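You operate a simulated robot arm through the tools that you are given. There is no shell and no other tool. Be economical: measure what you need, move in short steps, check, and stop when the job is done.

You are at the controls of a simulated two-armed robot. One attempt, no reset.

## Task
Put the teal brush on the cleaner side shelf. Take the yellow hub pin and leave it in the grey oil drip pan. Take the grey rag and leave it on the cover of the inlet. Shut the magnet drawer. Lift the wash tray lid open. The order is free.

The check looks at the end state, three seconds after you hand in, the way a careful person would. Anything else that was tipped, shoved, dropped, spilled or broken makes it a failure. Lids that push on must go on centred and level and be pressed home; caps that screw on are set level and turned clockwise until they are tight.

## Robot
Two 7-joint arms with two-finger parallel grippers on one trunk, on a base that drives. Base frame: it is fixed to the floor where the robot stands at the start and does not move with it; the origin is under the middle of the robot, x ahead of it, y to its left, z up. Readings come in mm, degrees, newtons and seconds.
The left shoulder is at the start at [70, 134, 1201], the right one opposite. Places, roughly: cleaner side shelf [2100, 2500, 800]; cover of the inlet (26x20 cm) [1540, -7380, 660]; grey oil drip pan (13x15x4 cm) [1600, -5600, 800]; grey rag (10x7x3 cm) [1800, -5800, 900]; magnet drawer [2400, -7600, 900]; teal brush (10x5x7 cm) [500, 200, 900]; wash tray lid [-5200, -3800, 900]; yellow hub pin (9x3x3 cm) [200, -3200, 800]. Payload 1.57 kg a hand.
The tool frame of a hand sits at the grasp point between the pads (the TCP): z along the fingers, y along the line on which they close. The tips reach 30 mm beyond it. The gripper opens to 80 mm. The fingers are 17 mm wide and 12 mm thick; the gripper's body (40 by 82 mm) begins 80 mm behind the TCP.
Orientation is told as [roll, pitch, yaw] about the base's x, y, z axes, in that order, counted from this pose: with the fingers straight down and closing along the base's y, the tool's x points along the base's -x, its y along +y and its z along -z.

## Interface
- The arms move only by the tool move_arm. It takes "left_plan", "right_plan" or both (then of equal length, played together; a hand with none holds still); each is a list of rows, each an object of numbers (a shift or turn left out is 0, a gripper value left out holds the last): "rx", "ry", "rz": the turn, a rotation vector about the tool's x, y, z in degrees; "dx", "dy", "dz": the shift along the tool's x, y, z in mm; "hand": the gripper command, from -1 (shut) to 1 (fully open), values between in proportion. In form: [{"rx": .., "ry": .., "rz": .., "dx": .., "dy": .., "dz": .., "hand": ..}, ...]. A call has 1 to 8 rows; each row shifts and turns the commanded pose from where the row before left it, along the tool's axes as they then stand. A row lasts 0.2 s, in which the tool goes at most 50 mm and 8.6 degrees; a call with a longer step from one row to the next is refused whole, and so is a gripper value outside its range. A pose out of reach is approached as far as the arm can. The call stops where the force on the tool passes 40 N (or 10 N more than at its start, if that is more) or the arm is blocked; 0.2 s more then pass. The fingers move at their own pace (about 153 mm/s each) and stop on an object; they squeeze with about 27 N. The grip force told is the motor's: it shows also when the fingers shut on nothing. Time passes only in rows, and 0.2 s behind the last, so rows that do not move let the fingers close. It gives the time, the measured TCP pose, the force on the tool (base axes), the opening and the grip force at its end, in the units of the frame above (readings bear some noise), with the torque about the TCP (base axes, N m) and any sound that the robot's microphone picked up, and new pictures: "views" is both (left out), scene, wrist or none (wrist: the cameras of the hands that moved).
- Cameras (640 x 400 px; columns grow to the right, rows downward): "scene" is now at [131.4, 33.7, 1428.2]; the picture's right is [0.50, -0.87, 0.00], its down [-0.48, -0.28, -0.83] and it looks along [0.72, 0.41, -0.56] (base axes); focal length 279 px, centre (320, 200). "left" rides on the left gripper at [72, 7, -122] in its tool frame; the picture's right is [-0.09, 1.00, 0.00], its down [-0.84, -0.08, -0.54] and it looks along [-0.54, -0.05, 0.84] (tool axes); focal length 238 px, centre (320, 200). "right" rides on the right gripper at [72, -7, -122] in its tool frame; the picture's right is [0.09, 1.00, 0.00], its down [-0.84, 0.08, -0.54] and it looks along [-0.54, 0.05, 0.84] (tool axes); focal length 238 px, centre (320, 200). There is no depth. A picture from a camera that has moved, and an enlarged one, comes with that camera's place and axes in the base frame and with its lens. The place of the scene camera against the robot may be out by one fixed shift of up to 12 mm in any direction.
- slide_trunk(by): slides the trunk up (or, below 0, down) by that many mm; the arms and the scene camera ride with it, the base frame stays. It gives what a move gives, with no picture.
- base_move(legs): drives the robot by 1 to 6 legs, each [ahead, left, turn to the left] in mm, mm and degrees, along the robot's own axes; the way and the turn of a leg run together, so that a leg with both is an arc; at most 1500 mm and 180 degrees a leg. The arms and the cameras ride along, it lands a little off, and it stops where it bumps. It gives what a move gives, and a new picture of the scene camera.
- turn_head(pan, tilt): turns the head with the scene camera to pan (to the left, within 86 degrees either way) and tilt (down, from -29 to 69), counted from straight ahead of the robot. It gives what a move gives, and a new picture of the scene camera.
- enlarge(camera, box): a new picture of the part [left, top, right, bottom] of that camera's present view, enlarged. No time passes.
- finish_job(): hands the job in; it is judged then, once.

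Go step by step. Nothing tells you exact positions but the pictures and the camera data: compare them with the known pose of the tool, close in by small moves and look again before you grip or let go. The budget is 165 turns and 260 pictures, counting those below and the enlarged ones. Unless the task says otherwise, let go and move clear before handing in, and close with one line.

The tools are called after "Emit:" as name(argument=value, ...) on one line, values as JSON. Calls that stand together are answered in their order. move_arm: Moves the arms, as the interface text tells. Its arguments: {"type":"object","properties":{"left_plan":{"type":"array","items":{"type":"object","properties":{"rx":{"type":"number"},"ry":{"type":"number"},"rz":{"type":"number"},"dx":{"type":"number"},"dy":{"type":"number"},"dz":{"type":"number"},"hand":{"type":"number"}}}},"right_plan":{"type":"array","items":{"type":"object","properties":{"rx":{"type":"number"},"ry":{"type":"number"},"rz":{"type":"number"},"dx":{"type":"number"},"dy":{"type":"number"},"dz":{"type":"number"},"hand":{"type":"number"}}}},"views":{"type":"string","enum":["both","scene","wrist","none"]}},"required":[]} The other tools are called the same way: slide_trunk (by) slides the trunk up or down; base_move (legs) drives the base; turn_head (pan, tilt) turns the head that bears the scene camera; enlarge (camera, box) takes an enlarged picture of a part of a camera's view; finish_job () hands the job in.

At the start:

```text
time: 0.0
left_eef_pos: [348.0, 365.0, 1257.0]
left_tcp_rot: [0.1, -0.1, 0.0]
left_force: [1.0, 0.4, -0.4]
left_wrist_torque: [-0.01, -0.05, 0.02]
left_gripper_width: 80.1
left_grasp_force: 0.1
right_eef_pos: [389.5, 16.7, 1257.2]
right_tcp_rot: [0.0, 0.0, -0.1]
right_force: [-0.1, 0.3, -0.1]
right_wrist_torque: [-0.01, -0.03, 0.02]
right_gripper_width: 79.8
right_grasp_force: 0.0
trunk travel left (down, up): [-775.0, 165.0]
robot x, y, heading: [-0.9, 2.6, -0.1]
head pan, tilt: [29.9, 33.7]
```

scene: 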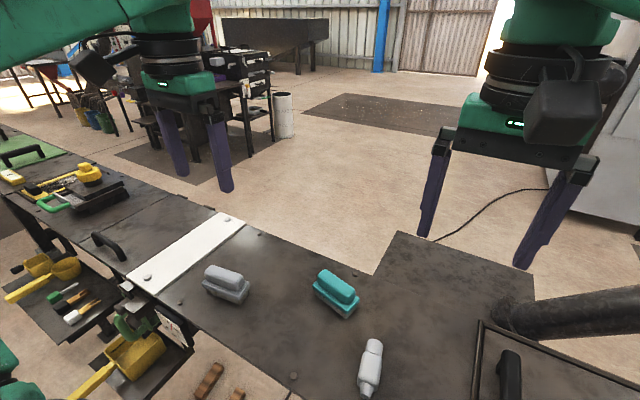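
right: 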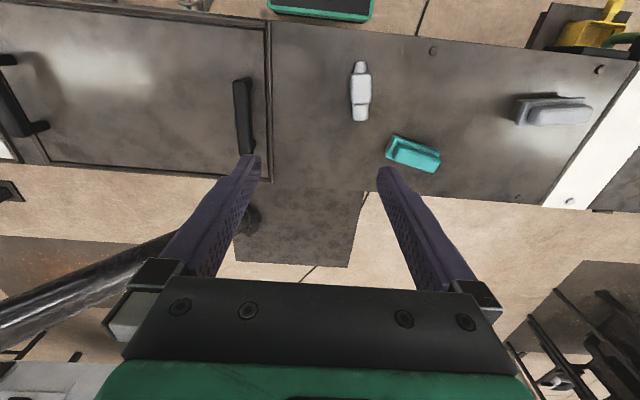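
left: 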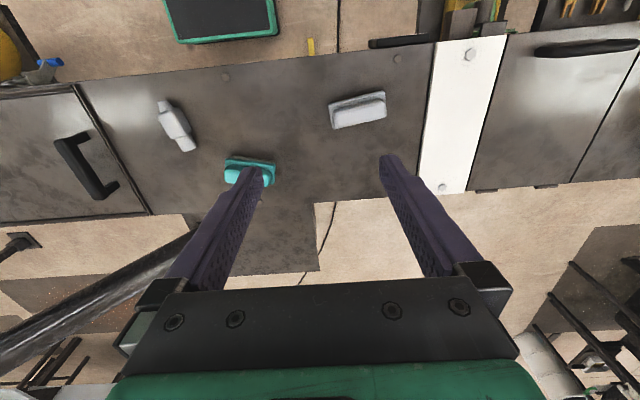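

I see the bench ahead, with the teal brush at about [490, 205, 920] by triangulation. I bring the left hand above it and move the right hand aside.

Emit:
move_arm(left_plan=[{"dx": -23, "dy": -27, "dz": 30}, {"dx": -23, "dy": -27, "dz": 30}, {"dx": -23, "dy": -27, "dz": 30}, {"dx": -23, "dy": -27, "dz": 30}, {"dx": -23, "dy": -27, "dz": 30}, {"dx": -22, "dy": -25, "dz": 30}, {"rz": 8.5}, {"rz": 8.5}], right_plan=[{"dy": -30}, {"dy": -30}, {"dy": -30}, {"dy": -30}, {"dy": -30}, {"dy": -30}, {}, {}], views="none")

Emit:
move_arm(left_plan=[{"rz": 8.5}, {"rz": 8.5}, {"rz": 8.5}, {"rz": 8.5}, {"rz": 8.5}, {"rz": 8.5}, {"rz": 8.5}], views="both")

```text
time: 1.8
left_eef_pos: [484.5, 203.1, 1074.9]
left_tcp_rot: [0.0, -0.1, -17.1]
left_force: [0.3, -0.6, 0.5]
left_wrist_torque: [0.02, 0.02, 0.03]
left_gripper_width: 80.1
left_grasp_force: 0.1
right_eef_pos: [389.2, -161.7, 1255.8]
right_tcp_rot: [0.0, 0.0, 0.0]
right_force: [-1.0, -0.8, 0.5]
right_wrist_torque: [0.05, -0.04, 0.01]
right_gripper_width: 80.0
right_grasp_force: 0.1
trunk travel left (down, up): [-775.0, 165.0]
robot x, y, heading: [-1.2, -2.9, 0.0]
head pan, tilt: [29.9, 33.7]
```

```text
time: 3.4
left_eef_pos: [485.1, 204.5, 1076.8]
left_tcp_rot: [0.0, 0.0, -76.5]
left_force: [-0.8, 0.7, -0.9]
left_wrist_torque: [0.03, 0.01, -0.01]
left_gripper_width: 80.2
left_grasp_force: 0.1
right_eef_pos: [390.1, -160.9, 1256.6]
right_tcp_rot: [0.1, 0.1, -0.1]
right_force: [1.1, 0.1, -0.8]
right_wrist_torque: [-0.01, 0.03, 0.0]
right_gripper_width: 80.2
right_grasp_force: 0.0
trunk travel left (down, up): [-775.0, 165.0]
robot x, y, heading: [-2.7, -0.6, -0.3]
head pan, tilt: [29.9, 33.7]
camera scene: at [131.4, 33.6, 1428.2], right [0.5, -0.87, 0.0], down [-0.48, -0.28, -0.83], along [0.72, 0.41, -0.56], focal length 279 px, centre (320, 200)
camera left: at [475.4, 275.2, 1199.1], right [0.99, 0.14, 0.0], down [0.12, -0.83, 0.54], along [0.08, -0.54, -0.84], focal length 238 px, centre (320, 200)
```

scene: 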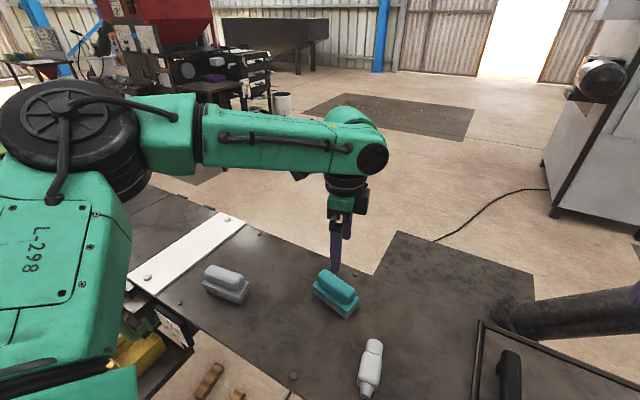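
left: 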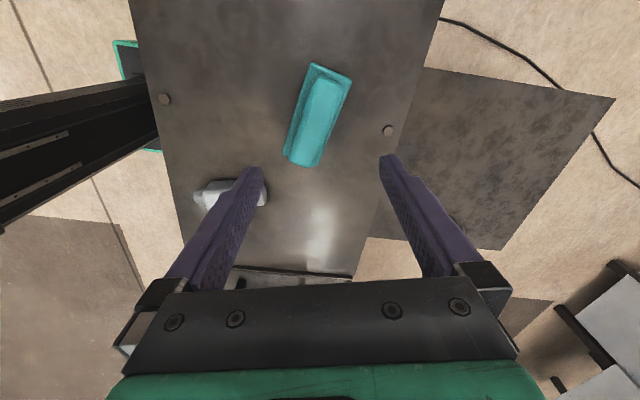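

The brush centre is around [482, 207], its long axis turned about 11° from y. I turn the gripper to match and descend some.

Emit:
move_arm(left_plan=[{"rz": 8.4}, {"rz": 8.4}, {"rz": 8.4}, {"dz": 35}, {"dz": 35}], views="both")

```text
time: 4.6
left_eef_pos: [484.7, 202.4, 1005.9]
left_tcp_rot: [0.1, 0.0, -101.7]
left_force: [0.0, -0.9, -0.4]
left_wrist_torque: [0.0, 0.03, -0.03]
left_gripper_width: 80.0
left_grasp_force: 0.1
right_eef_pos: [390.6, -160.6, 1256.1]
right_tcp_rot: [0.0, 0.0, 0.0]
right_force: [0.4, -0.8, 0.0]
right_wrist_torque: [0.01, -0.01, 0.0]
right_gripper_width: 79.8
right_grasp_force: 0.1
trunk travel left (down, up): [-775.0, 165.0]
robot x, y, heading: [-0.2, 5.3, -0.3]
head pan, tilt: [29.9, 33.7]
camera scene: at [132.5, 33.7, 1428.2], right [0.5, -0.87, 0.0], down [-0.48, -0.28, -0.83], along [0.72, 0.41, -0.56], focal length 279 px, centre (320, 200)
camera left: at [506.0, 270.8, 1128.1], right [0.96, -0.29, 0.0], down [-0.25, -0.8, 0.54], along [-0.16, -0.52, -0.84], focal length 238 px, centre (320, 200)
```

scene: 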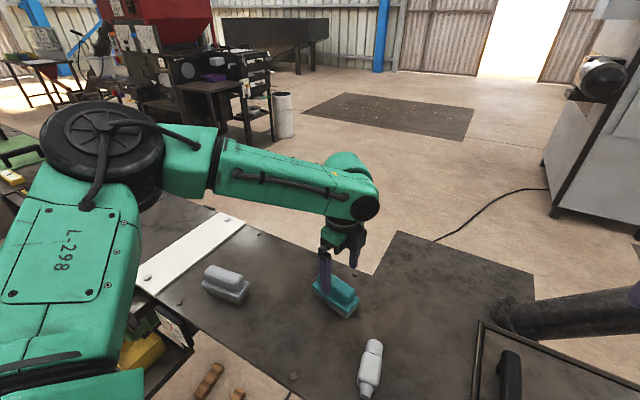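
left: 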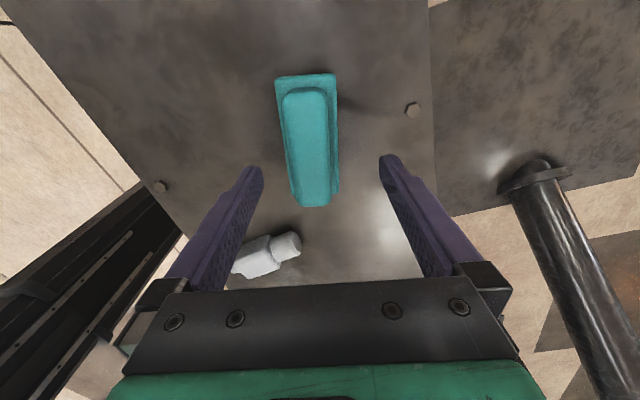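

Brush is slightly toward -x of the grip centre; correcting and descending to about z 945.

Emit:
move_arm(left_plan=[{"dx": 2.5, "dy": -8.5}, {"dz": 30}, {"dz": 30}], views="wrist")

Emit:
enlarge(camera="scene", box=[270, 200, 400, 340])

```text
time: 5.4
left_eef_pos: [477.8, 207.1, 945.4]
left_tcp_rot: [0.0, 0.0, -101.7]
left_force: [-0.8, -0.2, 0.3]
left_wrist_torque: [-0.01, -0.03, -0.04]
left_gripper_width: 80.3
left_grasp_force: 0.2
right_eef_pos: [391.8, -161.4, 1254.8]
right_tcp_rot: [-0.1, 0.1, 0.1]
right_force: [0.5, 0.3, 0.1]
right_wrist_torque: [0.0, 0.0, -0.03]
right_gripper_width: 79.9
right_grasp_force: 0.1
trunk travel left (down, up): [-775.0, 165.0]
robot x, y, heading: [-0.7, -3.2, -0.0]
head pan, tilt: [29.9, 33.7]
camera left: at [499.2, 275.9, 1067.4], right [0.96, -0.29, 0.0], down [-0.25, -0.8, 0.54], along [-0.16, -0.52, -0.84], focal length 238 px, centre (320, 200)
```

left: 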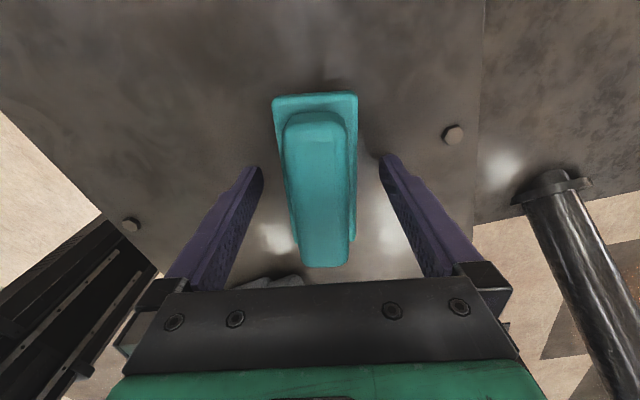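

```text
2.86 times, centred on (335, 270) of scene
camera zoom: at [132.6, 33.4, 1428.2], right [0.5, -0.87, 0.0], down [-0.48, -0.28, -0.83], along [0.72, 0.41, -0.56], focal length 797 px, centre (277, 0)
```

zoom: 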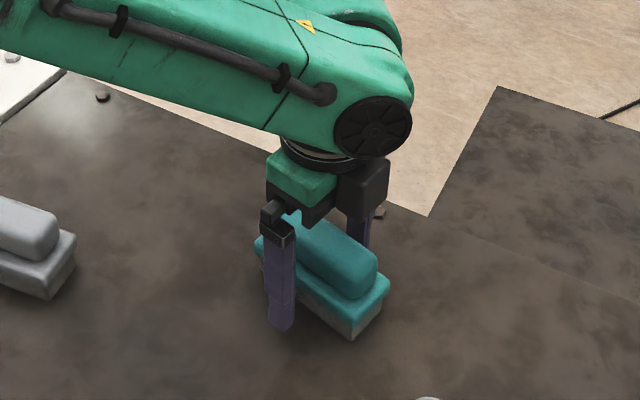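

Fingers straddle the brush. I lower slightly and close.

Emit:
move_arm(left_plan=[{"dz": 5}, {"dz": 5}, {"hand": -1}, {"hand": -1}, {"hand": -1}], views="wrist")

```text
time: 6.6
left_eef_pos: [477.0, 208.1, 936.6]
left_tcp_rot: [0.0, 0.0, -101.7]
left_force: [0.5, 0.4, -0.3]
left_wrist_torque: [0.04, 0.01, -0.02]
left_gripper_width: 44.9
left_grasp_force: 27.3
right_eef_pos: [389.3, -161.4, 1254.7]
right_tcp_rot: [-0.1, 0.0, -0.1]
right_force: [0.3, -0.2, -0.1]
right_wrist_torque: [-0.02, 0.01, -0.03]
right_gripper_width: 80.1
right_grasp_force: 0.0
trunk travel left (down, up): [-775.0, 165.0]
robot x, y, heading: [-1.2, 0.4, 0.4]
head pan, tilt: [29.9, 33.7]
camera left: at [498.4, 276.5, 1058.2], right [0.96, -0.29, 0.0], down [-0.25, -0.8, 0.54], along [-0.16, -0.52, -0.84], focal length 238 px, centre (320, 200)
```

left: 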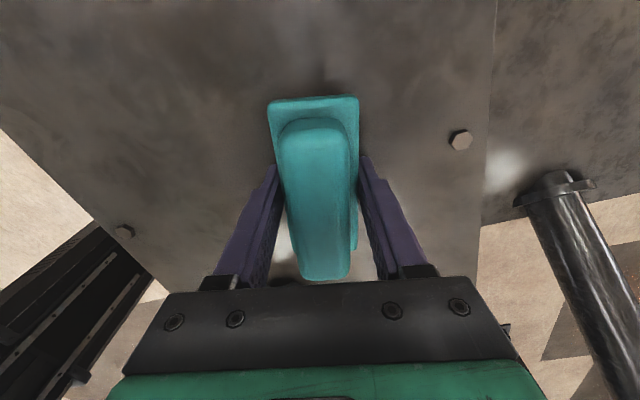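

Gripped (45 mm). I lift it and draw it back for travel, then look to the left toward the cleaner.

Emit:
move_arm(left_plan=[{"dz": -10}, {"dz": -45}, {"dz": -45}, {"dz": -45}, {"dz": -45}, {"dy": -45}, {"dy": -45}], views="none")

Emit:
turn_head(pan=60, tilt=15)

Emit:
turn_head(pan=-30, tilt=15)

Emit:
turn_head(pan=-86, tilt=15)

```text
time: 8.2
left_eef_pos: [385.2, 226.4, 1126.7]
left_tcp_rot: [0.1, -0.1, -101.7]
left_force: [-0.6, 0.0, -2.2]
left_wrist_torque: [-0.03, 0.0, -0.01]
left_gripper_width: 44.6
left_grasp_force: 27.1
right_eef_pos: [387.2, -160.4, 1256.6]
right_tcp_rot: [0.0, -0.2, 0.1]
right_force: [0.2, -0.5, 0.1]
right_wrist_torque: [-0.04, -0.02, 0.01]
right_gripper_width: 80.0
right_grasp_force: 0.1
trunk travel left (down, up): [-775.0, 165.0]
robot x, y, heading: [2.5, -0.1, -0.0]
head pan, tilt: [29.9, 33.7]
```

```text
time: 9.2
left_eef_pos: [389.6, 224.8, 1125.3]
left_tcp_rot: [0.0, 0.0, -101.7]
left_force: [-1.0, -0.2, -1.5]
left_wrist_torque: [-0.01, 0.0, -0.03]
left_gripper_width: 44.3
left_grasp_force: 26.8
right_eef_pos: [390.3, -162.0, 1256.4]
right_tcp_rot: [0.0, 0.0, 0.0]
right_force: [0.1, -0.5, -0.1]
right_wrist_torque: [0.0, 0.0, 0.03]
right_gripper_width: 80.0
right_grasp_force: 0.1
trunk travel left (down, up): [-775.0, 165.0]
robot x, y, heading: [2.1, -1.0, -0.1]
head pan, tilt: [60.0, 15.0]
camera scene: at [102.0, 70.0, 1458.2], right [0.87, -0.5, 0.0], down [-0.13, -0.22, -0.97], along [0.48, 0.84, -0.26], focal length 279 px, centre (320, 200)
```

scene: 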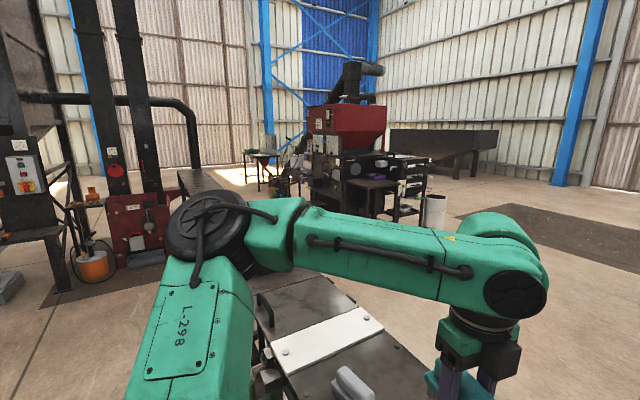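

```text
time: 10.8
left_eef_pos: [388.3, 224.4, 1125.4]
left_tcp_rot: [0.0, 0.0, -101.6]
left_force: [-0.5, -0.8, -1.3]
left_wrist_torque: [0.03, -0.01, 0.02]
left_gripper_width: 44.1
left_grasp_force: 26.9
right_eef_pos: [390.4, -161.3, 1256.9]
right_tcp_rot: [0.1, 0.1, 0.0]
right_force: [0.3, -0.1, -0.5]
right_wrist_torque: [0.0, -0.03, 0.01]
right_gripper_width: 79.9
right_grasp_force: 0.0
trunk travel left (down, up): [-775.0, 165.0]
robot x, y, heading: [2.0, -0.6, 0.2]
head pan, tilt: [-30.0, 15.0]
camera scene: at [135.6, -57.2, 1458.3], right [-0.5, -0.87, 0.0], down [-0.22, 0.13, -0.97], along [0.84, -0.48, -0.26], focal length 279 px, centre (320, 200)
```

scene: 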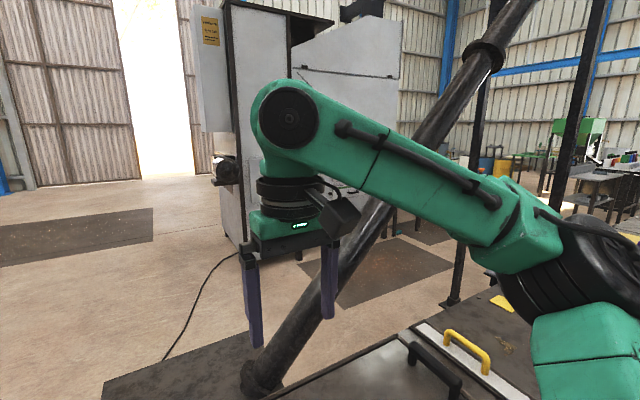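

```text
time: 12.1
left_eef_pos: [389.2, 225.5, 1125.5]
left_tcp_rot: [-0.1, -0.1, -101.7]
left_force: [0.1, -0.3, -1.8]
left_wrist_torque: [-0.01, 0.03, 0.01]
left_gripper_width: 44.7
left_grasp_force: 26.7
right_eef_pos: [390.6, -159.7, 1256.3]
right_tcp_rot: [0.1, 0.0, 0.0]
right_force: [-0.5, 0.6, 0.1]
right_wrist_torque: [0.0, 0.03, 0.0]
right_gripper_width: 80.1
right_grasp_force: 0.0
trunk travel left (down, up): [-775.0, 165.0]
robot x, y, heading: [1.2, 2.3, -0.1]
head pan, tilt: [-85.9, 15.0]
camera scene: at [61.4, -103.7, 1458.3], right [-1.0, -0.07, 0.0], down [-0.02, 0.26, -0.97], along [0.07, -0.96, -0.26], focal length 279 px, centre (320, 200)
```

scene: 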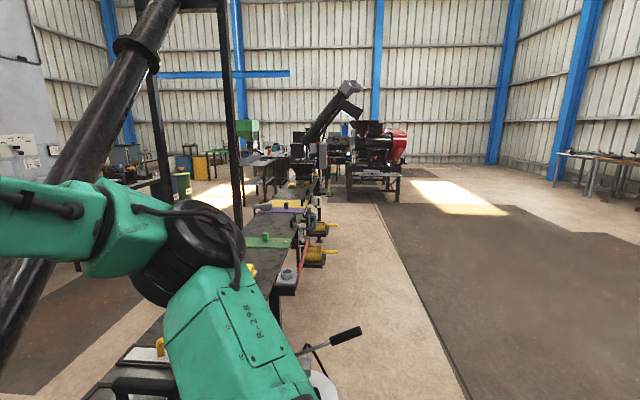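

The bench line runs along y in front of me, and the cleaner stands beyond it. I back off and turn left to see where the line ends.

Emit:
base_move(legs=[[-500, 0, 0], [0, 0, 80]])

Emit:
turn_head(pan=0, tilt=15)

Emit:
turn_head(pan=-60, tilt=15)

```text
time: 18.5
left_eef_pos: [-669.9, 417.1, 1125.9]
left_tcp_rot: [0.1, 0.0, -20.2]
left_force: [0.5, -0.5, -0.9]
left_wrist_torque: [-0.01, 0.0, 0.0]
left_gripper_width: 44.6
left_grasp_force: 27.0
right_eef_pos: [-286.9, 362.8, 1255.5]
right_tcp_rot: [0.0, 0.0, 81.4]
right_force: [-0.3, -0.9, -0.4]
right_wrist_torque: [0.03, 0.02, 0.0]
right_gripper_width: 79.5
right_grasp_force: 0.1
trunk travel left (down, up): [-775.0, 165.0]
robot x, y, heading: [-504.2, 1.9, 81.3]
head pan, tilt: [-85.9, 15.0]
camera scene: at [-400.0, 31.8, 1458.3], right [-0.08, -1.0, 0.0], down [-0.26, 0.02, -0.97], along [0.96, -0.07, -0.26], focal length 279 px, centre (320, 200)
```

scene: 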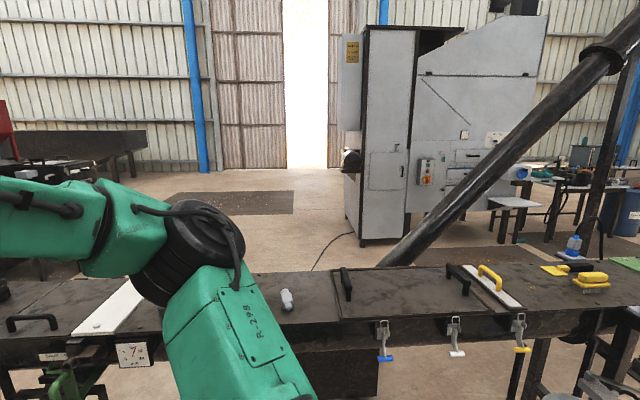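

```text
time: 20.1
left_eef_pos: [-669.3, 418.1, 1125.8]
left_tcp_rot: [0.0, 0.0, -20.2]
left_force: [-0.6, 0.3, -0.7]
left_wrist_torque: [-0.01, -0.02, 0.0]
left_gripper_width: 44.6
left_grasp_force: 26.9
right_eef_pos: [-286.6, 361.3, 1254.8]
right_tcp_rot: [0.0, 0.0, 81.5]
right_force: [-0.4, 0.0, 0.0]
right_wrist_torque: [0.03, 0.01, -0.01]
right_gripper_width: 79.8
right_grasp_force: 0.0
trunk travel left (down, up): [-775.0, 165.0]
robot x, y, heading: [-505.0, -0.5, 81.3]
head pan, tilt: [0.0, 15.0]
camera scene: at [-479.5, 131.4, 1458.2], right [0.99, -0.15, 0.0], down [-0.04, -0.26, -0.97], along [0.14, 0.96, -0.26], focal length 279 px, centre (320, 200)
```

scene: 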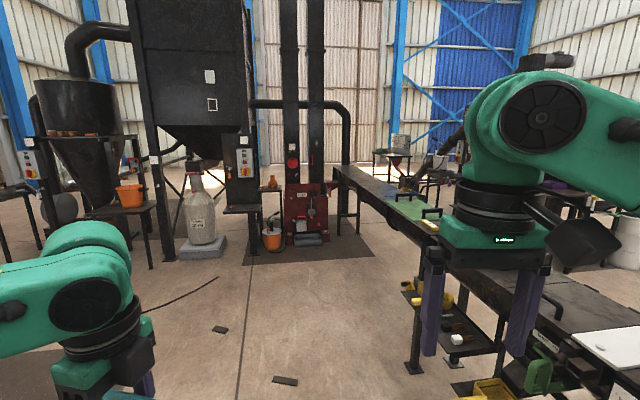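

```text
time: 21.4
left_eef_pos: [-668.6, 418.9, 1126.5]
left_tcp_rot: [0.0, 0.0, -20.2]
left_force: [0.2, -0.4, -1.2]
left_wrist_torque: [0.01, 0.0, 0.0]
left_gripper_width: 44.5
left_grasp_force: 27.1
right_eef_pos: [-288.8, 361.3, 1255.6]
right_tcp_rot: [0.1, 0.0, 81.5]
right_force: [0.5, 0.9, -0.4]
right_wrist_torque: [-0.04, 0.0, -0.02]
right_gripper_width: 79.8
right_grasp_force: 0.0
trunk travel left (down, up): [-775.0, 165.0]
robot x, y, heading: [-507.6, -1.9, 81.2]
head pan, tilt: [-60.0, 15.0]
camera scene: at [-406.6, 73.4, 1458.3], right [0.37, -0.93, 0.0], down [-0.24, -0.1, -0.97], along [0.9, 0.35, -0.26], focal length 279 px, centre (320, 200)
```

scene: 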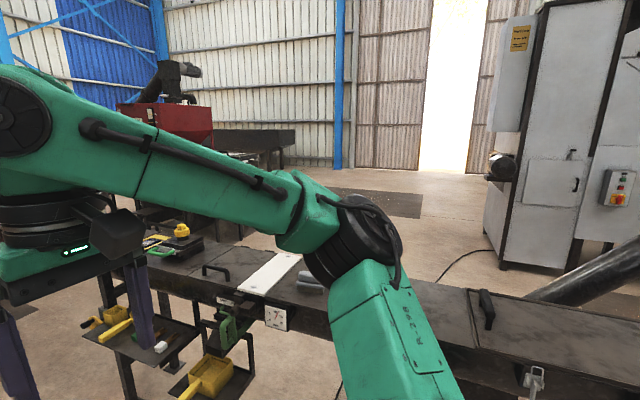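

The +y end is closed by an elevator and hoppers. I turn to look toward −y for a passage around the line.

Emit:
base_move(legs=[[0, 0, -170]])

Emit:
turn_head(pan=0, tilt=10)

Emit:
turn_head(pan=-70, tilt=10)

```text
time: 28.8
left_eef_pos: [-281.0, -390.4, 1125.5]
left_tcp_rot: [0.0, 0.0, 168.2]
left_force: [-0.4, 0.1, -1.2]
left_wrist_torque: [-0.02, 0.01, -0.01]
left_gripper_width: 44.5
left_grasp_force: 26.7
right_eef_pos: [-666.4, -389.2, 1255.0]
right_tcp_rot: [0.0, 0.0, -90.1]
right_force: [0.9, 0.7, -0.3]
right_wrist_torque: [-0.01, 0.04, -0.05]
right_gripper_width: 80.0
right_grasp_force: 0.1
trunk travel left (down, up): [-775.0, 165.0]
robot x, y, heading: [-503.6, -0.5, -90.1]
head pan, tilt: [-60.0, 15.0]
camera scene: at [-581.6, -107.7, 1458.3], right [-0.5, 0.87, 0.0], down [0.22, 0.13, -0.97], along [-0.84, -0.48, -0.26], focal length 279 px, centre (320, 200)
```

scene: 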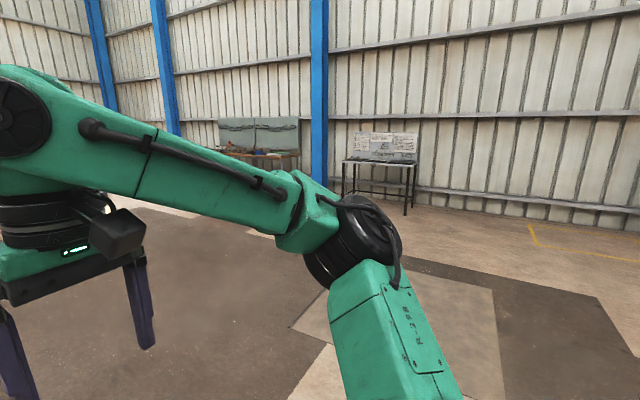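

```text
time: 30.1
left_eef_pos: [-281.7, -389.6, 1125.6]
left_tcp_rot: [-0.1, 0.0, 168.2]
left_force: [-0.1, -0.6, -1.2]
left_wrist_torque: [0.0, -0.03, -0.03]
left_gripper_width: 44.6
left_grasp_force: 26.3
right_eef_pos: [-667.5, -389.4, 1256.9]
right_tcp_rot: [0.0, 0.0, -90.2]
right_force: [-0.1, -0.5, 0.2]
right_wrist_torque: [-0.02, 0.02, 0.0]
right_gripper_width: 80.0
right_grasp_force: 0.1
trunk travel left (down, up): [-775.0, 165.0]
robot x, y, heading: [-508.9, -2.6, -90.0]
head pan, tilt: [0.0, 10.0]
camera scene: at [-501.1, -154.2, 1466.4], right [-1.0, 0.0, 0.0], down [0.0, 0.17, -0.98], along [0.0, -0.98, -0.17], focal length 279 px, centre (320, 200)
```

scene: 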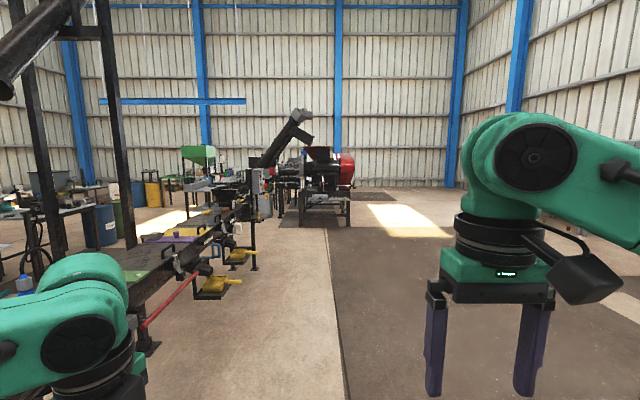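

```text
time: 31.5
left_eef_pos: [-282.2, -390.4, 1125.8]
left_tcp_rot: [0.0, 0.0, 168.2]
left_force: [-0.2, -1.0, -1.5]
left_wrist_torque: [0.04, 0.03, 0.0]
left_gripper_width: 44.6
left_grasp_force: 26.8
right_eef_pos: [-666.3, -389.5, 1255.5]
right_tcp_rot: [0.1, 0.1, -90.1]
right_force: [-0.1, -0.2, 0.2]
right_wrist_torque: [-0.02, 0.01, -0.01]
right_gripper_width: 80.0
right_grasp_force: 0.0
trunk travel left (down, up): [-775.0, 165.0]
robot x, y, heading: [-507.4, -2.4, -90.3]
head pan, tilt: [-70.0, 10.0]
camera scene: at [-588.2, -92.9, 1466.4], right [-0.34, 0.94, 0.0], down [0.16, 0.06, -0.98], along [-0.93, -0.34, -0.17], focal length 279 px, centre (320, 200)
```

scene: 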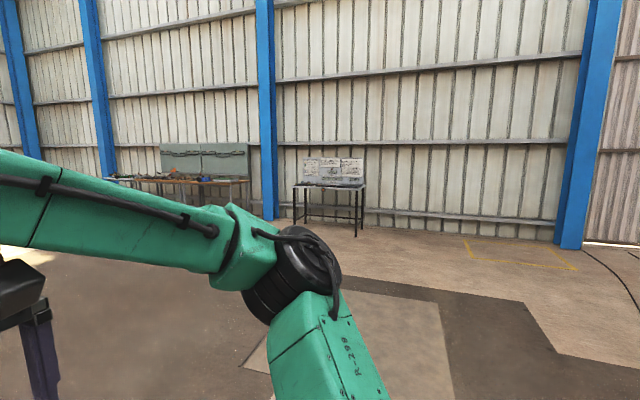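

The corridor on this side is clear. I head toward the wash tray near the −x wall first, with the right hand free.

Emit:
base_move(legs=[[0, 0, -42], [1270, 0, 0], [1270, 0, 0], [1270, 0, 0], [1200, 0, 0], [0, 0, -47]])

Emit:
turn_head(pan=0, tilt=20)

```text
time: 59.6
left_eef_pos: [-4229.2, -3920.1, 1125.3]
left_tcp_rot: [0.0, 0.0, 78.3]
left_force: [-0.7, 0.3, -1.1]
left_wrist_torque: [0.01, 0.02, -0.02]
left_gripper_width: 44.4
left_grasp_force: 26.9
right_eef_pos: [-4230.4, -3536.9, 1254.0]
right_tcp_rot: [0.0, 0.1, 180.0]
right_force: [0.2, -0.2, 0.3]
right_wrist_torque: [-0.02, -0.01, 0.01]
right_gripper_width: 80.1
right_grasp_force: 0.0
trunk travel left (down, up): [-775.0, 165.0]
robot x, y, heading: [-3839.6, -3698.2, 180.0]
head pan, tilt: [-70.0, 10.0]
camera scene: at [-3918.0, -3620.9, 1466.4], right [0.94, 0.34, 0.0], down [0.06, -0.16, -0.98], along [-0.34, 0.93, -0.17], focal length 279 px, centre (320, 200)
```

scene: 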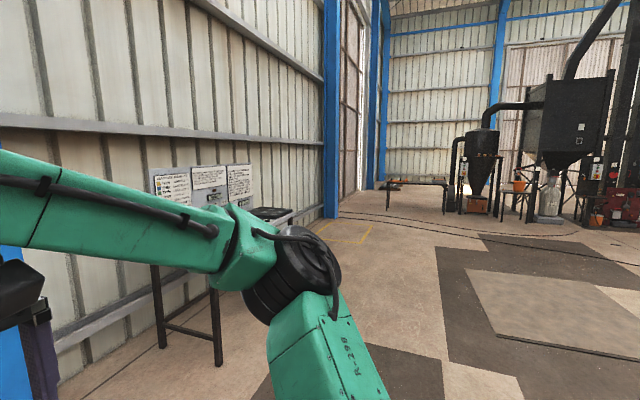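

```text
time: 61.0
left_eef_pos: [-4229.3, -3920.2, 1126.1]
left_tcp_rot: [0.0, 0.0, 78.3]
left_force: [0.2, -0.3, -1.7]
left_wrist_torque: [0.03, 0.03, -0.01]
left_gripper_width: 44.6
left_grasp_force: 27.1
right_eef_pos: [-4230.7, -3535.6, 1256.1]
right_tcp_rot: [0.0, 0.0, 180.0]
right_force: [0.5, 0.0, -0.2]
right_wrist_torque: [0.02, 0.0, 0.0]
right_gripper_width: 80.0
right_grasp_force: 0.1
trunk travel left (down, up): [-775.0, 165.0]
robot x, y, heading: [-3840.9, -3698.3, 179.9]
head pan, tilt: [0.0, 20.0]
camera scene: at [-3979.4, -3707.7, 1450.1], right [0.0, 1.0, 0.0], down [0.34, 0.0, -0.94], along [-0.94, 0.0, -0.34], focal length 279 px, centre (320, 200)
```

scene: 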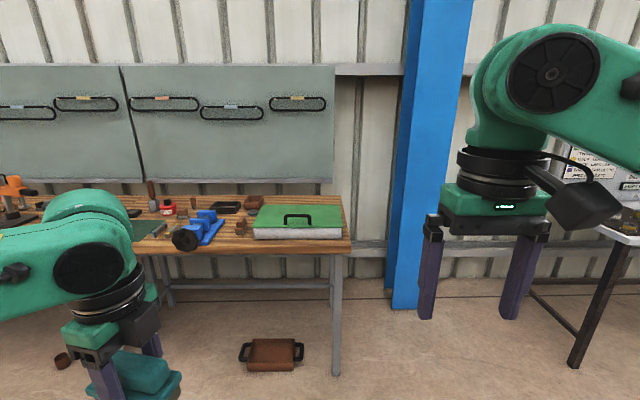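

The green wash tray lid is at about [-5200, -3815]. I enlarge it for the handle and hinge.

Emit:
enlarge(camera="scene", box=[220, 180, 380, 280])

```text
4.00 times, centred on (300, 230) of scene
camera zoom: at [-3979.4, -3707.7, 1450.1], right [0.0, 1.0, 0.0], down [0.34, 0.0, -0.94], along [-0.94, 0.0, -0.34], focal length 1116 px, centre (400, 80)
```

zoom: 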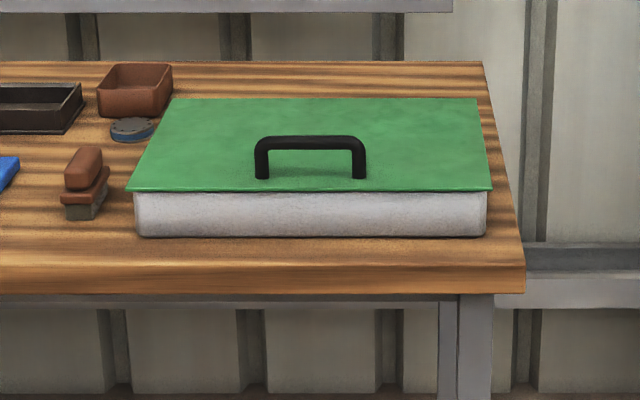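

The lid is a flat plate hinged at the back, with a bar handle along y near its front edge. I drive closer with the handle in front of my right arm and look down.

Emit:
base_move(legs=[[600, 270, 0]])

Emit:
turn_head(pan=-10, tilt=55)

```text
time: 64.7
left_eef_pos: [-4831.0, -4180.6, 1126.0]
left_tcp_rot: [0.0, 0.0, 77.7]
left_force: [0.3, -0.3, -1.7]
left_wrist_torque: [-0.02, 0.01, 0.02]
left_gripper_width: 44.7
left_grasp_force: 27.2
right_eef_pos: [-4829.6, -3796.0, 1255.7]
right_tcp_rot: [0.0, -0.1, 179.5]
right_force: [0.0, -0.3, -0.1]
right_wrist_torque: [0.01, 0.02, -0.04]
right_gripper_width: 80.2
right_grasp_force: 0.1
trunk travel left (down, up): [-775.0, 165.0]
robot x, y, heading: [-4445.0, -3959.1, 179.1]
head pan, tilt: [0.0, 20.0]
camera scene: at [-4579.7, -3969.1, 1450.2], right [0.01, 1.0, 0.0], down [0.34, 0.0, -0.94], along [-0.94, 0.01, -0.34], focal length 279 px, centre (320, 200)
```

scene: 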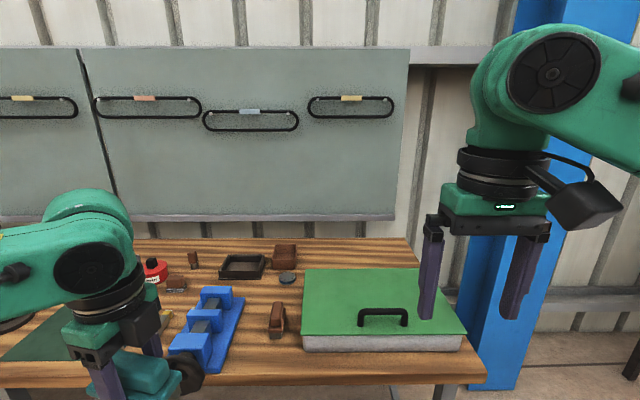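

```text
time: 65.7
left_eef_pos: [-4832.5, -4182.3, 1125.4]
left_tcp_rot: [0.0, 0.0, 77.9]
left_force: [0.1, 0.5, -0.7]
left_wrist_torque: [0.0, 0.02, 0.01]
left_gripper_width: 44.4
left_grasp_force: 26.9
right_eef_pos: [-4830.4, -3795.1, 1256.1]
right_tcp_rot: [0.0, 0.0, 179.5]
right_force: [1.2, 0.6, 0.9]
right_wrist_torque: [-0.01, 0.01, 0.03]
right_gripper_width: 79.8
right_grasp_force: 0.2
trunk travel left (down, up): [-775.0, 165.0]
robot x, y, heading: [-4445.0, -3961.4, 179.3]
head pan, tilt: [-10.0, 55.0]
camera scene: at [-4558.5, -3957.2, 1398.1], right [0.18, 0.98, 0.0], down [0.81, -0.15, -0.57], along [-0.56, 0.1, -0.82], focal length 279 px, centre (320, 200)
```

scene: 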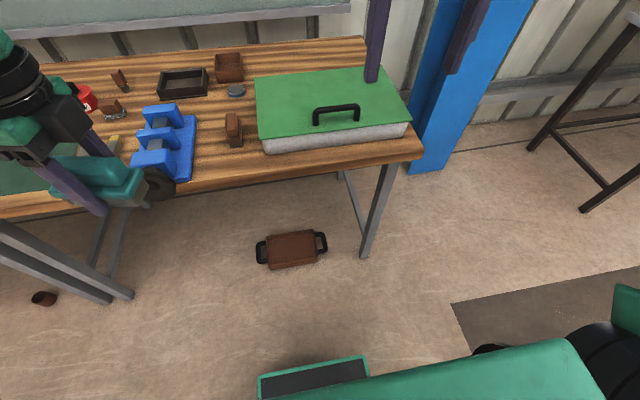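

The base has room. I reorient the right hand to point forward with its fingers closing vertically, so it can grip the handle bar and turn with the lid.

Emit:
move_arm(right_plan=[{"rz": -8.5}, {"rz": -8.5}, {"rz": -8.5}, {"rz": -8.5}, {"rz": -8.5}, {"rz": -8.5}, {"rz": -8.5}, {"rz": -8.5}], views="none")

Emit:
move_arm(right_plan=[{"rz": -7.3}, {"rz": -7.3}, {"rz": -7.4}, {"rx": 8.5}, {"rx": 8.5}, {"rx": 8.5}, {"rx": 8.5}, {"rx": 8.5}], views="none")

Emit:
move_arm(right_plan=[{"rx": 8.5}, {"rx": 8.5}, {"rx": 8.5}, {"rx": 8.5}, {"rx": 8.5}, {"rx": 5}, {}], views="both")

```text
time: 67.5
left_eef_pos: [-4832.6, -4181.6, 1126.5]
left_tcp_rot: [0.0, -0.1, 77.9]
left_force: [-0.3, 0.2, -0.5]
left_wrist_torque: [0.03, 0.01, 0.02]
left_gripper_width: 44.5
left_grasp_force: 27.5
right_eef_pos: [-4830.8, -3795.8, 1255.7]
right_tcp_rot: [0.0, 0.1, -112.3]
right_force: [-0.8, 0.3, 0.3]
right_wrist_torque: [0.04, 0.01, -0.01]
right_gripper_width: 79.8
right_grasp_force: 0.0
trunk travel left (down, up): [-775.0, 165.0]
robot x, y, heading: [-4440.8, -3957.9, 179.5]
head pan, tilt: [-10.0, 55.0]
```

```text
time: 69.3
left_eef_pos: [-4832.7, -4180.0, 1125.4]
left_tcp_rot: [0.0, 0.1, 77.8]
left_force: [0.5, -0.5, -1.2]
left_wrist_torque: [0.02, 0.02, -0.01]
left_gripper_width: 44.6
left_grasp_force: 27.4
right_eef_pos: [-4829.8, -3795.9, 1256.4]
right_tcp_rot: [-42.7, 0.0, -90.4]
right_force: [0.0, -0.8, 0.7]
right_wrist_torque: [-0.01, 0.02, 0.01]
right_gripper_width: 79.9
right_grasp_force: 0.0
trunk travel left (down, up): [-775.0, 165.0]
robot x, y, heading: [-4441.2, -3957.5, 179.3]
head pan, tilt: [-10.0, 55.0]
```

```text
time: 70.9
left_eef_pos: [-4833.0, -4180.1, 1124.7]
left_tcp_rot: [-0.1, 0.0, 77.8]
left_force: [0.4, -0.2, -1.0]
left_wrist_torque: [0.02, 0.0, 0.01]
left_gripper_width: 44.5
left_grasp_force: 26.8
right_eef_pos: [-4897.5, -3799.4, 1260.1]
right_tcp_rot: [-79.8, -0.2, -90.7]
right_force: [0.5, -0.2, 0.0]
right_wrist_torque: [-0.02, 0.03, 0.0]
right_gripper_width: 80.0
right_grasp_force: 0.0
right hand out of reach, approached as far as the arm can: row 1, 2, 3
trunk travel left (down, up): [-775.0, 165.0]
robot x, y, heading: [-4440.0, -3959.7, 179.5]
head pan, tilt: [-10.0, 55.0]
camera scene: at [-4559.6, -3956.7, 1397.9], right [0.18, 0.98, 0.0], down [0.81, -0.15, -0.57], along [-0.56, 0.1, -0.82], focal length 279 px, centre (320, 200)
camera right: at [-4778.6, -3729.3, 1287.5], right [0.18, 0.09, -0.98], down [0.54, -0.84, 0.02], along [-0.82, -0.53, -0.2], focal length 238 px, centre (320, 200)
```

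scene: 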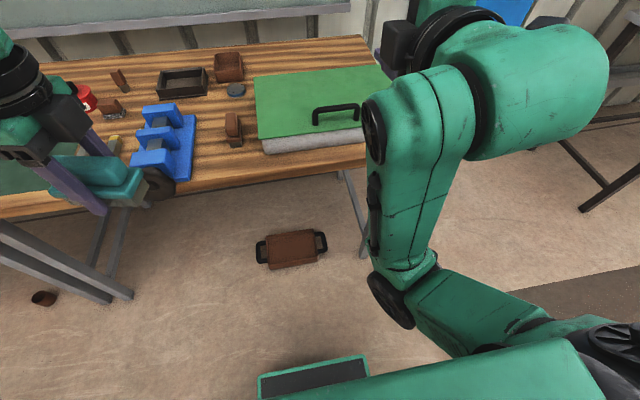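
right: 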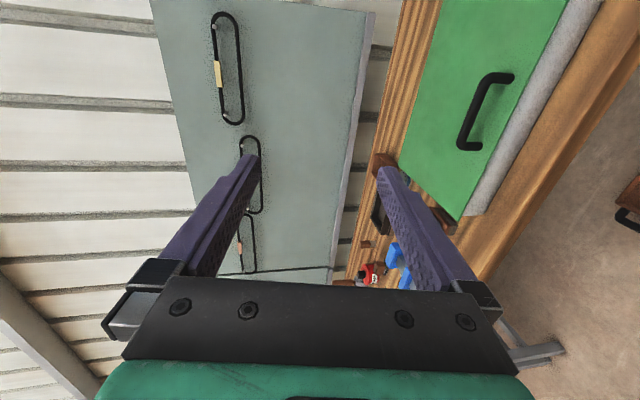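

Pointing the hand forward runs out of reach, but a straight-down grip on the round bar can follow the arc and let the bar turn in the pads. I set the hand straight down again and drive closer.

Emit:
move_arm(right_plan=[{"rx": -8.5}, {"rx": -8.5}, {"rx": -8.5}, {"rx": -8.5}, {"rx": -8.5}, {"rx": -8.5}, {"rx": -8.5}, {"rx": -8.5}], views="none")

Emit:
base_move(legs=[[330, 0, 0]])

```text
time: 72.7
left_eef_pos: [-4832.7, -4181.2, 1126.1]
left_tcp_rot: [0.1, 0.0, 77.8]
left_force: [0.1, 0.3, -1.8]
left_wrist_torque: [-0.01, -0.02, 0.01]
left_gripper_width: 44.2
left_grasp_force: 27.1
right_eef_pos: [-5033.6, -3797.0, 1183.9]
right_tcp_rot: [-11.9, -0.2, -90.5]
right_force: [0.1, 0.3, -0.3]
right_wrist_torque: [0.01, 0.02, -0.02]
right_gripper_width: 80.0
right_grasp_force: 0.0
right hand out of reach, approached as far as the arm can: row 2, 3, 4, 5, 6, 7
trunk travel left (down, up): [-775.0, 165.0]
robot x, y, heading: [-4440.9, -3958.2, 179.6]
head pan, tilt: [-10.0, 55.0]
```

```text
time: 74.8
left_eef_pos: [-5161.1, -4178.2, 1126.3]
left_tcp_rot: [0.1, 0.0, 77.8]
left_force: [1.2, 0.0, -1.2]
left_wrist_torque: [0.01, -0.01, -0.01]
left_gripper_width: 44.8
left_grasp_force: 26.9
right_eef_pos: [-5360.1, -3793.2, 1186.1]
right_tcp_rot: [-12.0, -0.2, -90.5]
right_force: [0.2, -0.6, -0.2]
right_wrist_torque: [-0.01, 0.01, 0.01]
right_gripper_width: 80.0
right_grasp_force: 0.1
trunk travel left (down, up): [-775.0, 165.0]
robot x, y, heading: [-4771.7, -3956.0, 179.5]
head pan, tilt: [-10.0, 55.0]
camera scene: at [-4885.9, -3954.2, 1398.2], right [0.18, 0.98, 0.0], down [0.8, -0.15, -0.57], along [-0.56, 0.11, -0.82], focal length 279 px, centre (320, 200)
```

scene: 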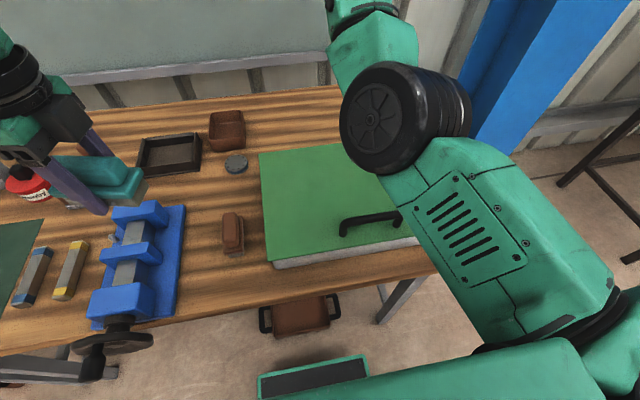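

The hand wandered forward at the reach limit; I bring it back over the handle, upright.

Emit:
move_arm(right_plan=[{"rx": -8.5, "dz": -10}, {"rx": -3.5, "dz": -10}, {"dy": 45}, {"dy": 45}, {"dy": 45}, {"dy": 45}, {"dy": 30}], views="both")

```text
time: 76.5
left_eef_pos: [-5162.2, -4177.7, 1127.3]
left_tcp_rot: [-0.1, 0.0, 77.7]
left_force: [-0.9, -0.3, -1.0]
left_wrist_torque: [-0.01, 0.01, 0.04]
left_gripper_width: 44.7
left_grasp_force: 26.7
right_eef_pos: [-5365.8, -3790.1, 1203.4]
right_tcp_rot: [-8.2, -0.9, -91.2]
right_force: [-0.3, -0.2, 0.2]
right_wrist_torque: [0.02, 0.0, 0.03]
right_gripper_width: 80.0
right_grasp_force: 0.1
right hand out of reach, approached as far as the arm can: row 1, 2, 3, 4, 5, 6, 7
trunk travel left (down, up): [-775.0, 165.0]
robot x, y, heading: [-4770.9, -3957.7, 179.8]
head pan, tilt: [-10.0, 55.0]
camera scene: at [-4887.8, -3954.0, 1398.0], right [0.18, 0.98, 0.0], down [0.81, -0.15, -0.57], along [-0.56, 0.1, -0.82], focal length 279 px, centre (320, 200)
camera right: at [-5353.2, -3717.3, 1324.0], right [0.99, 0.07, -0.14], down [0.14, -0.83, 0.54], along [-0.08, -0.55, -0.83], focal length 238 px, centre (320, 200)
```

scene: 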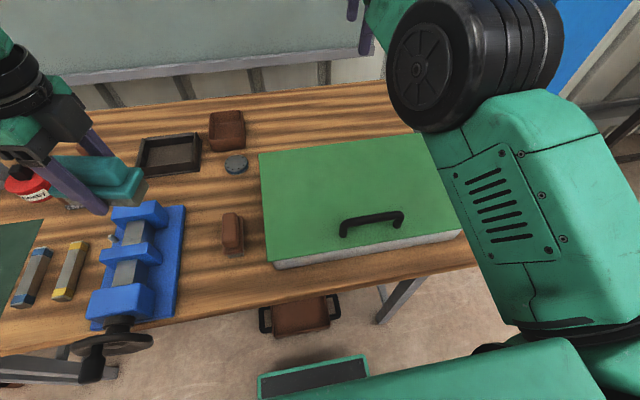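
right: 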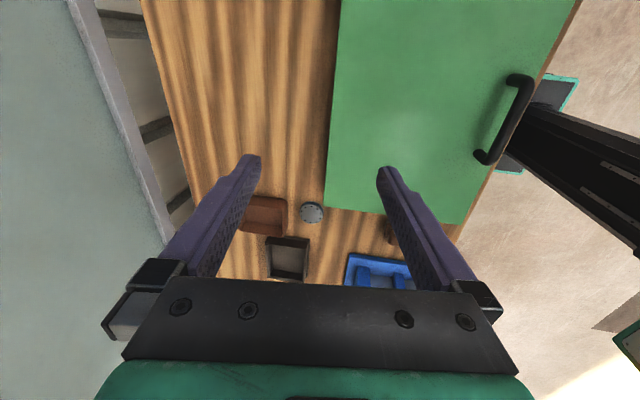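

The arm seems caught in an awkward joint configuration; I unwind the yaw in place to recover.

Emit:
move_arm(right_plan=[{"rz": 8.5}, {"rz": 8.5}, {"rz": 8.5}, {"rz": 8.5}], views="scene")

```text
time: 77.5
left_eef_pos: [-5161.3, -4177.9, 1125.5]
left_tcp_rot: [0.0, 0.0, 77.8]
left_force: [-0.5, -0.5, -1.2]
left_wrist_torque: [0.0, -0.03, 0.04]
left_gripper_width: 44.8
left_grasp_force: 27.1
right_eef_pos: [-5366.7, -3790.3, 1203.6]
right_tcp_rot: [-6.3, -5.4, -125.1]
right_force: [0.3, -0.5, -0.2]
right_wrist_torque: [0.03, 0.0, -0.01]
right_gripper_width: 79.9
right_grasp_force: 0.0
trunk travel left (down, up): [-775.0, 165.0]
robot x, y, heading: [-4768.4, -3956.1, 179.4]
head pan, tilt: [-10.0, 55.0]
camera scene: at [-4888.0, -3954.2, 1398.0], right [0.18, 0.98, 0.0], down [0.81, -0.15, -0.57], along [-0.56, 0.11, -0.82], focal length 279 px, centre (320, 200)
```

scene: 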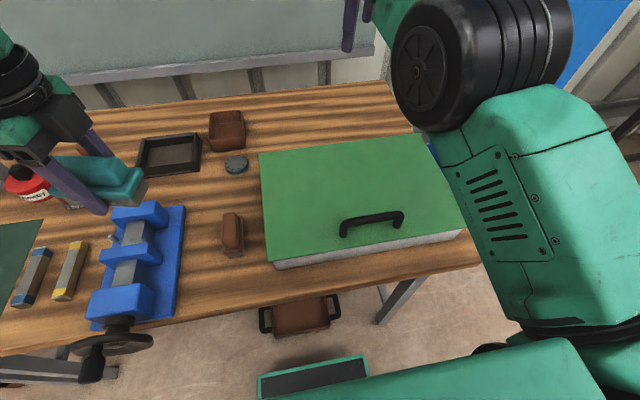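

Emit:
move_arm(right_plan=[{"dx": 20, "dy": 28}, {"dx": 20, "dy": 28}, {"dx": 20, "dy": 28}, {"dx": 20, "dy": 28}], views="none")

```text
time: 78.5
left_eef_pos: [-5161.2, -4177.8, 1126.0]
left_tcp_rot: [0.0, 0.0, 77.7]
left_force: [0.0, 0.4, -1.1]
left_wrist_torque: [0.0, -0.01, 0.0]
left_gripper_width: 44.3
left_grasp_force: 27.1
right_eef_pos: [-5366.3, -3790.7, 1204.0]
right_tcp_rot: [-6.3, -5.5, -124.9]
right_force: [-0.5, 0.2, 0.3]
right_wrist_torque: [-0.02, 0.0, 0.02]
right_gripper_width: 80.2
right_grasp_force: 0.0
right hand out of reach, approached as far as the arm can: row 1, 2, 3, 4
trunk travel left (down, up): [-775.0, 165.0]
robot x, y, heading: [-4773.6, -3956.1, 179.6]
head pan, tilt: [-10.0, 55.0]
```

Emit:
move_arm(right_plan=[{"rz": 8.5}, {"rz": 8.5}, {"rz": 8.5}, {"rz": 8.5}, {"rz": 8.5}, {"rz": 8.5}, {"dx": 25}, {"dx": 25}], views="none")

Emit:
move_arm(right_plan=[{"dz": 40}], views="none")

Emit:
move_arm(right_plan=[{"ry": -8}, {"ry": -8}, {"ry": -8}, {"ry": -8}], views="scene")

```text
time: 80.2
left_eef_pos: [-5160.8, -4178.1, 1126.4]
left_tcp_rot: [0.0, 0.1, 77.9]
left_force: [0.2, 0.7, -1.7]
left_wrist_torque: [-0.01, -0.02, 0.01]
left_gripper_width: 44.5
left_grasp_force: 27.1
right_eef_pos: [-5366.6, -3789.8, 1203.1]
right_tcp_rot: [0.1, -8.3, -176.2]
right_force: [-0.3, 0.1, 0.2]
right_wrist_torque: [0.0, 0.0, 0.0]
right_gripper_width: 80.1
right_grasp_force: 0.0
right hand out of reach, approached as far as the arm can: row 7, 8
trunk travel left (down, up): [-775.0, 165.0]
robot x, y, heading: [-4769.7, -3956.8, 179.7]
head pan, tilt: [-10.0, 55.0]
```

```text
time: 80.7
left_eef_pos: [-5163.7, -4176.9, 1124.1]
left_tcp_rot: [0.0, 0.0, 77.8]
left_force: [0.3, -0.5, -0.9]
left_wrist_torque: [-0.01, 0.01, -0.02]
left_gripper_width: 45.0
left_grasp_force: 27.1
right_eef_pos: [-5374.3, -3786.4, 1162.2]
right_tcp_rot: [0.2, -8.2, -176.2]
right_force: [-0.4, -0.4, 0.0]
right_wrist_torque: [0.0, -0.03, 0.03]
right_gripper_width: 79.9
right_grasp_force: 0.1
trunk travel left (down, up): [-775.0, 165.0]
robot x, y, heading: [-4770.6, -3954.9, 179.5]
head pan, tilt: [-10.0, 55.0]
```

```text
time: 81.7
left_eef_pos: [-5161.4, -4178.2, 1125.1]
left_tcp_rot: [-0.1, 0.1, 77.8]
left_force: [0.0, -0.2, -2.2]
left_wrist_torque: [-0.03, -0.02, -0.01]
left_gripper_width: 44.5
left_grasp_force: 27.1
right_eef_pos: [-5371.8, -3790.8, 1163.3]
right_tcp_rot: [0.2, -40.4, -176.4]
right_force: [0.3, 0.7, 0.0]
right_wrist_torque: [0.01, 0.03, -0.01]
right_gripper_width: 79.9
right_grasp_force: 0.2
trunk travel left (down, up): [-775.0, 165.0]
robot x, y, heading: [-4767.6, -3957.3, 179.6]
head pan, tilt: [-10.0, 55.0]
camera scene: at [-4887.1, -3954.5, 1398.1], right [0.18, 0.98, 0.0], down [0.81, -0.15, -0.57], along [-0.56, 0.11, -0.82], focal length 279 px, centre (320, 200)
```

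scene: 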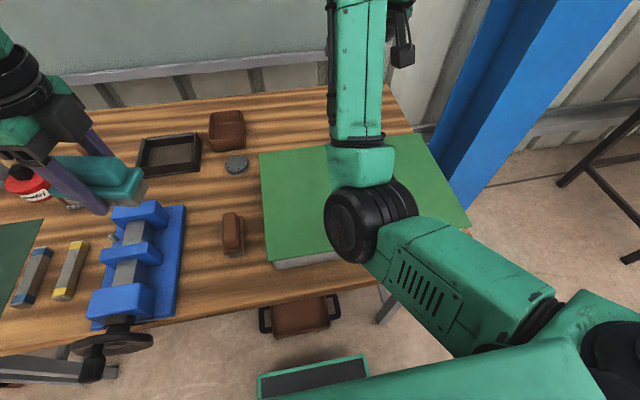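

The right arm is in an elbow-low configuration. I back the base off from the table for room and try to bring the arm back to its original configuration.

Emit:
base_move(legs=[[-500, 0, 0]])

Emit:
move_arm(right_plan=[{"dx": 25, "dz": -25}, {"dx": 25, "dz": -25}, {"dx": 25, "dz": -25}, {"dx": 25, "dz": -25}, {"dx": 25, "dz": -25}, {"dx": 25, "dz": -25}], views="scene")

```text
time: 84.6
left_eef_pos: [-4663.7, -4183.6, 1126.0]
left_tcp_rot: [-0.2, 0.0, 78.0]
left_force: [0.4, -0.1, -1.5]
left_wrist_torque: [0.03, -0.03, -0.03]
left_gripper_width: 44.4
left_grasp_force: 26.9
right_eef_pos: [-4875.6, -3796.0, 1161.9]
right_tcp_rot: [0.3, -40.2, -176.2]
right_force: [0.8, 1.0, 0.2]
right_wrist_torque: [0.0, 0.0, 0.0]
right_gripper_width: 79.7
right_grasp_force: 0.1
trunk travel left (down, up): [-775.0, 165.0]
robot x, y, heading: [-4271.6, -3961.3, 179.7]
head pan, tilt: [-10.0, 55.0]
camera scene: at [-4390.7, -3958.4, 1397.9], right [0.18, 0.98, 0.0], down [0.81, -0.15, -0.57], along [-0.56, 0.1, -0.82], focal length 279 px, centre (320, 200)
```

scene: 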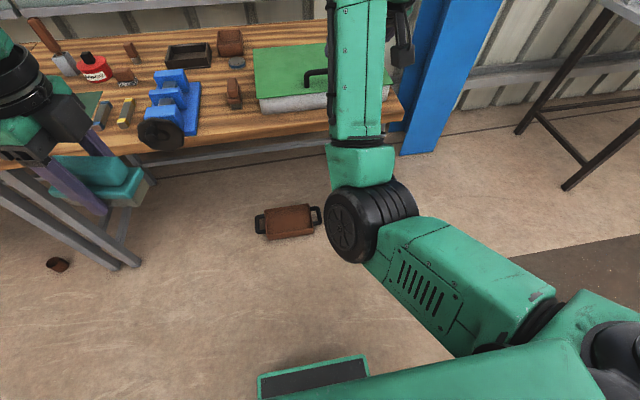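

```text
time: 86.2
left_eef_pos: [-4662.2, -4184.6, 1126.4]
left_tcp_rot: [0.0, 0.0, 78.0]
left_force: [0.0, -0.9, -1.6]
left_wrist_torque: [-0.01, 0.01, 0.0]
left_gripper_width: 44.8
left_grasp_force: 27.9
right_eef_pos: [-4759.0, -3748.5, 1113.7]
right_tcp_rot: [-7.2, -42.0, -175.4]
right_force: [-0.3, 0.2, -0.1]
right_wrist_torque: [-0.02, -0.01, 0.0]
right_gripper_width: 80.3
right_grasp_force: 0.0
right hand out of reach, approached as far as the arm can: row 2, 3, 4, 5, 6
trunk travel left (down, up): [-775.0, 165.0]
robot x, y, heading: [-4269.4, -3958.7, 179.9]
head pan, tilt: [-10.0, 55.0]
stopped in row 6 (right hand): the arm was blocked; the commanded pose is now the measured one
camera scene: at [-4389.8, -3958.6, 1398.0], right [0.18, 0.98, 0.0], down [0.81, -0.15, -0.57], along [-0.56, 0.1, -0.82], focal length 279 px, centre (320, 200)
```

scene: 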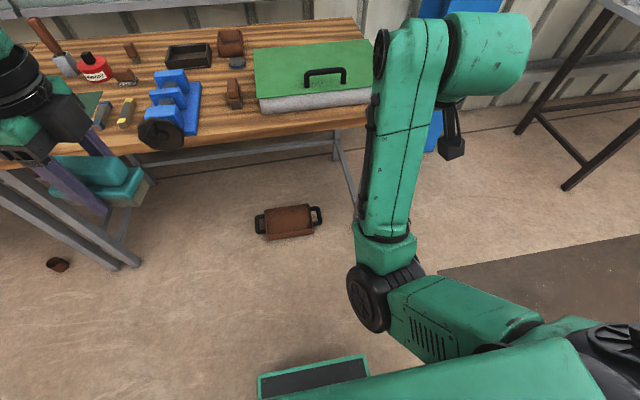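

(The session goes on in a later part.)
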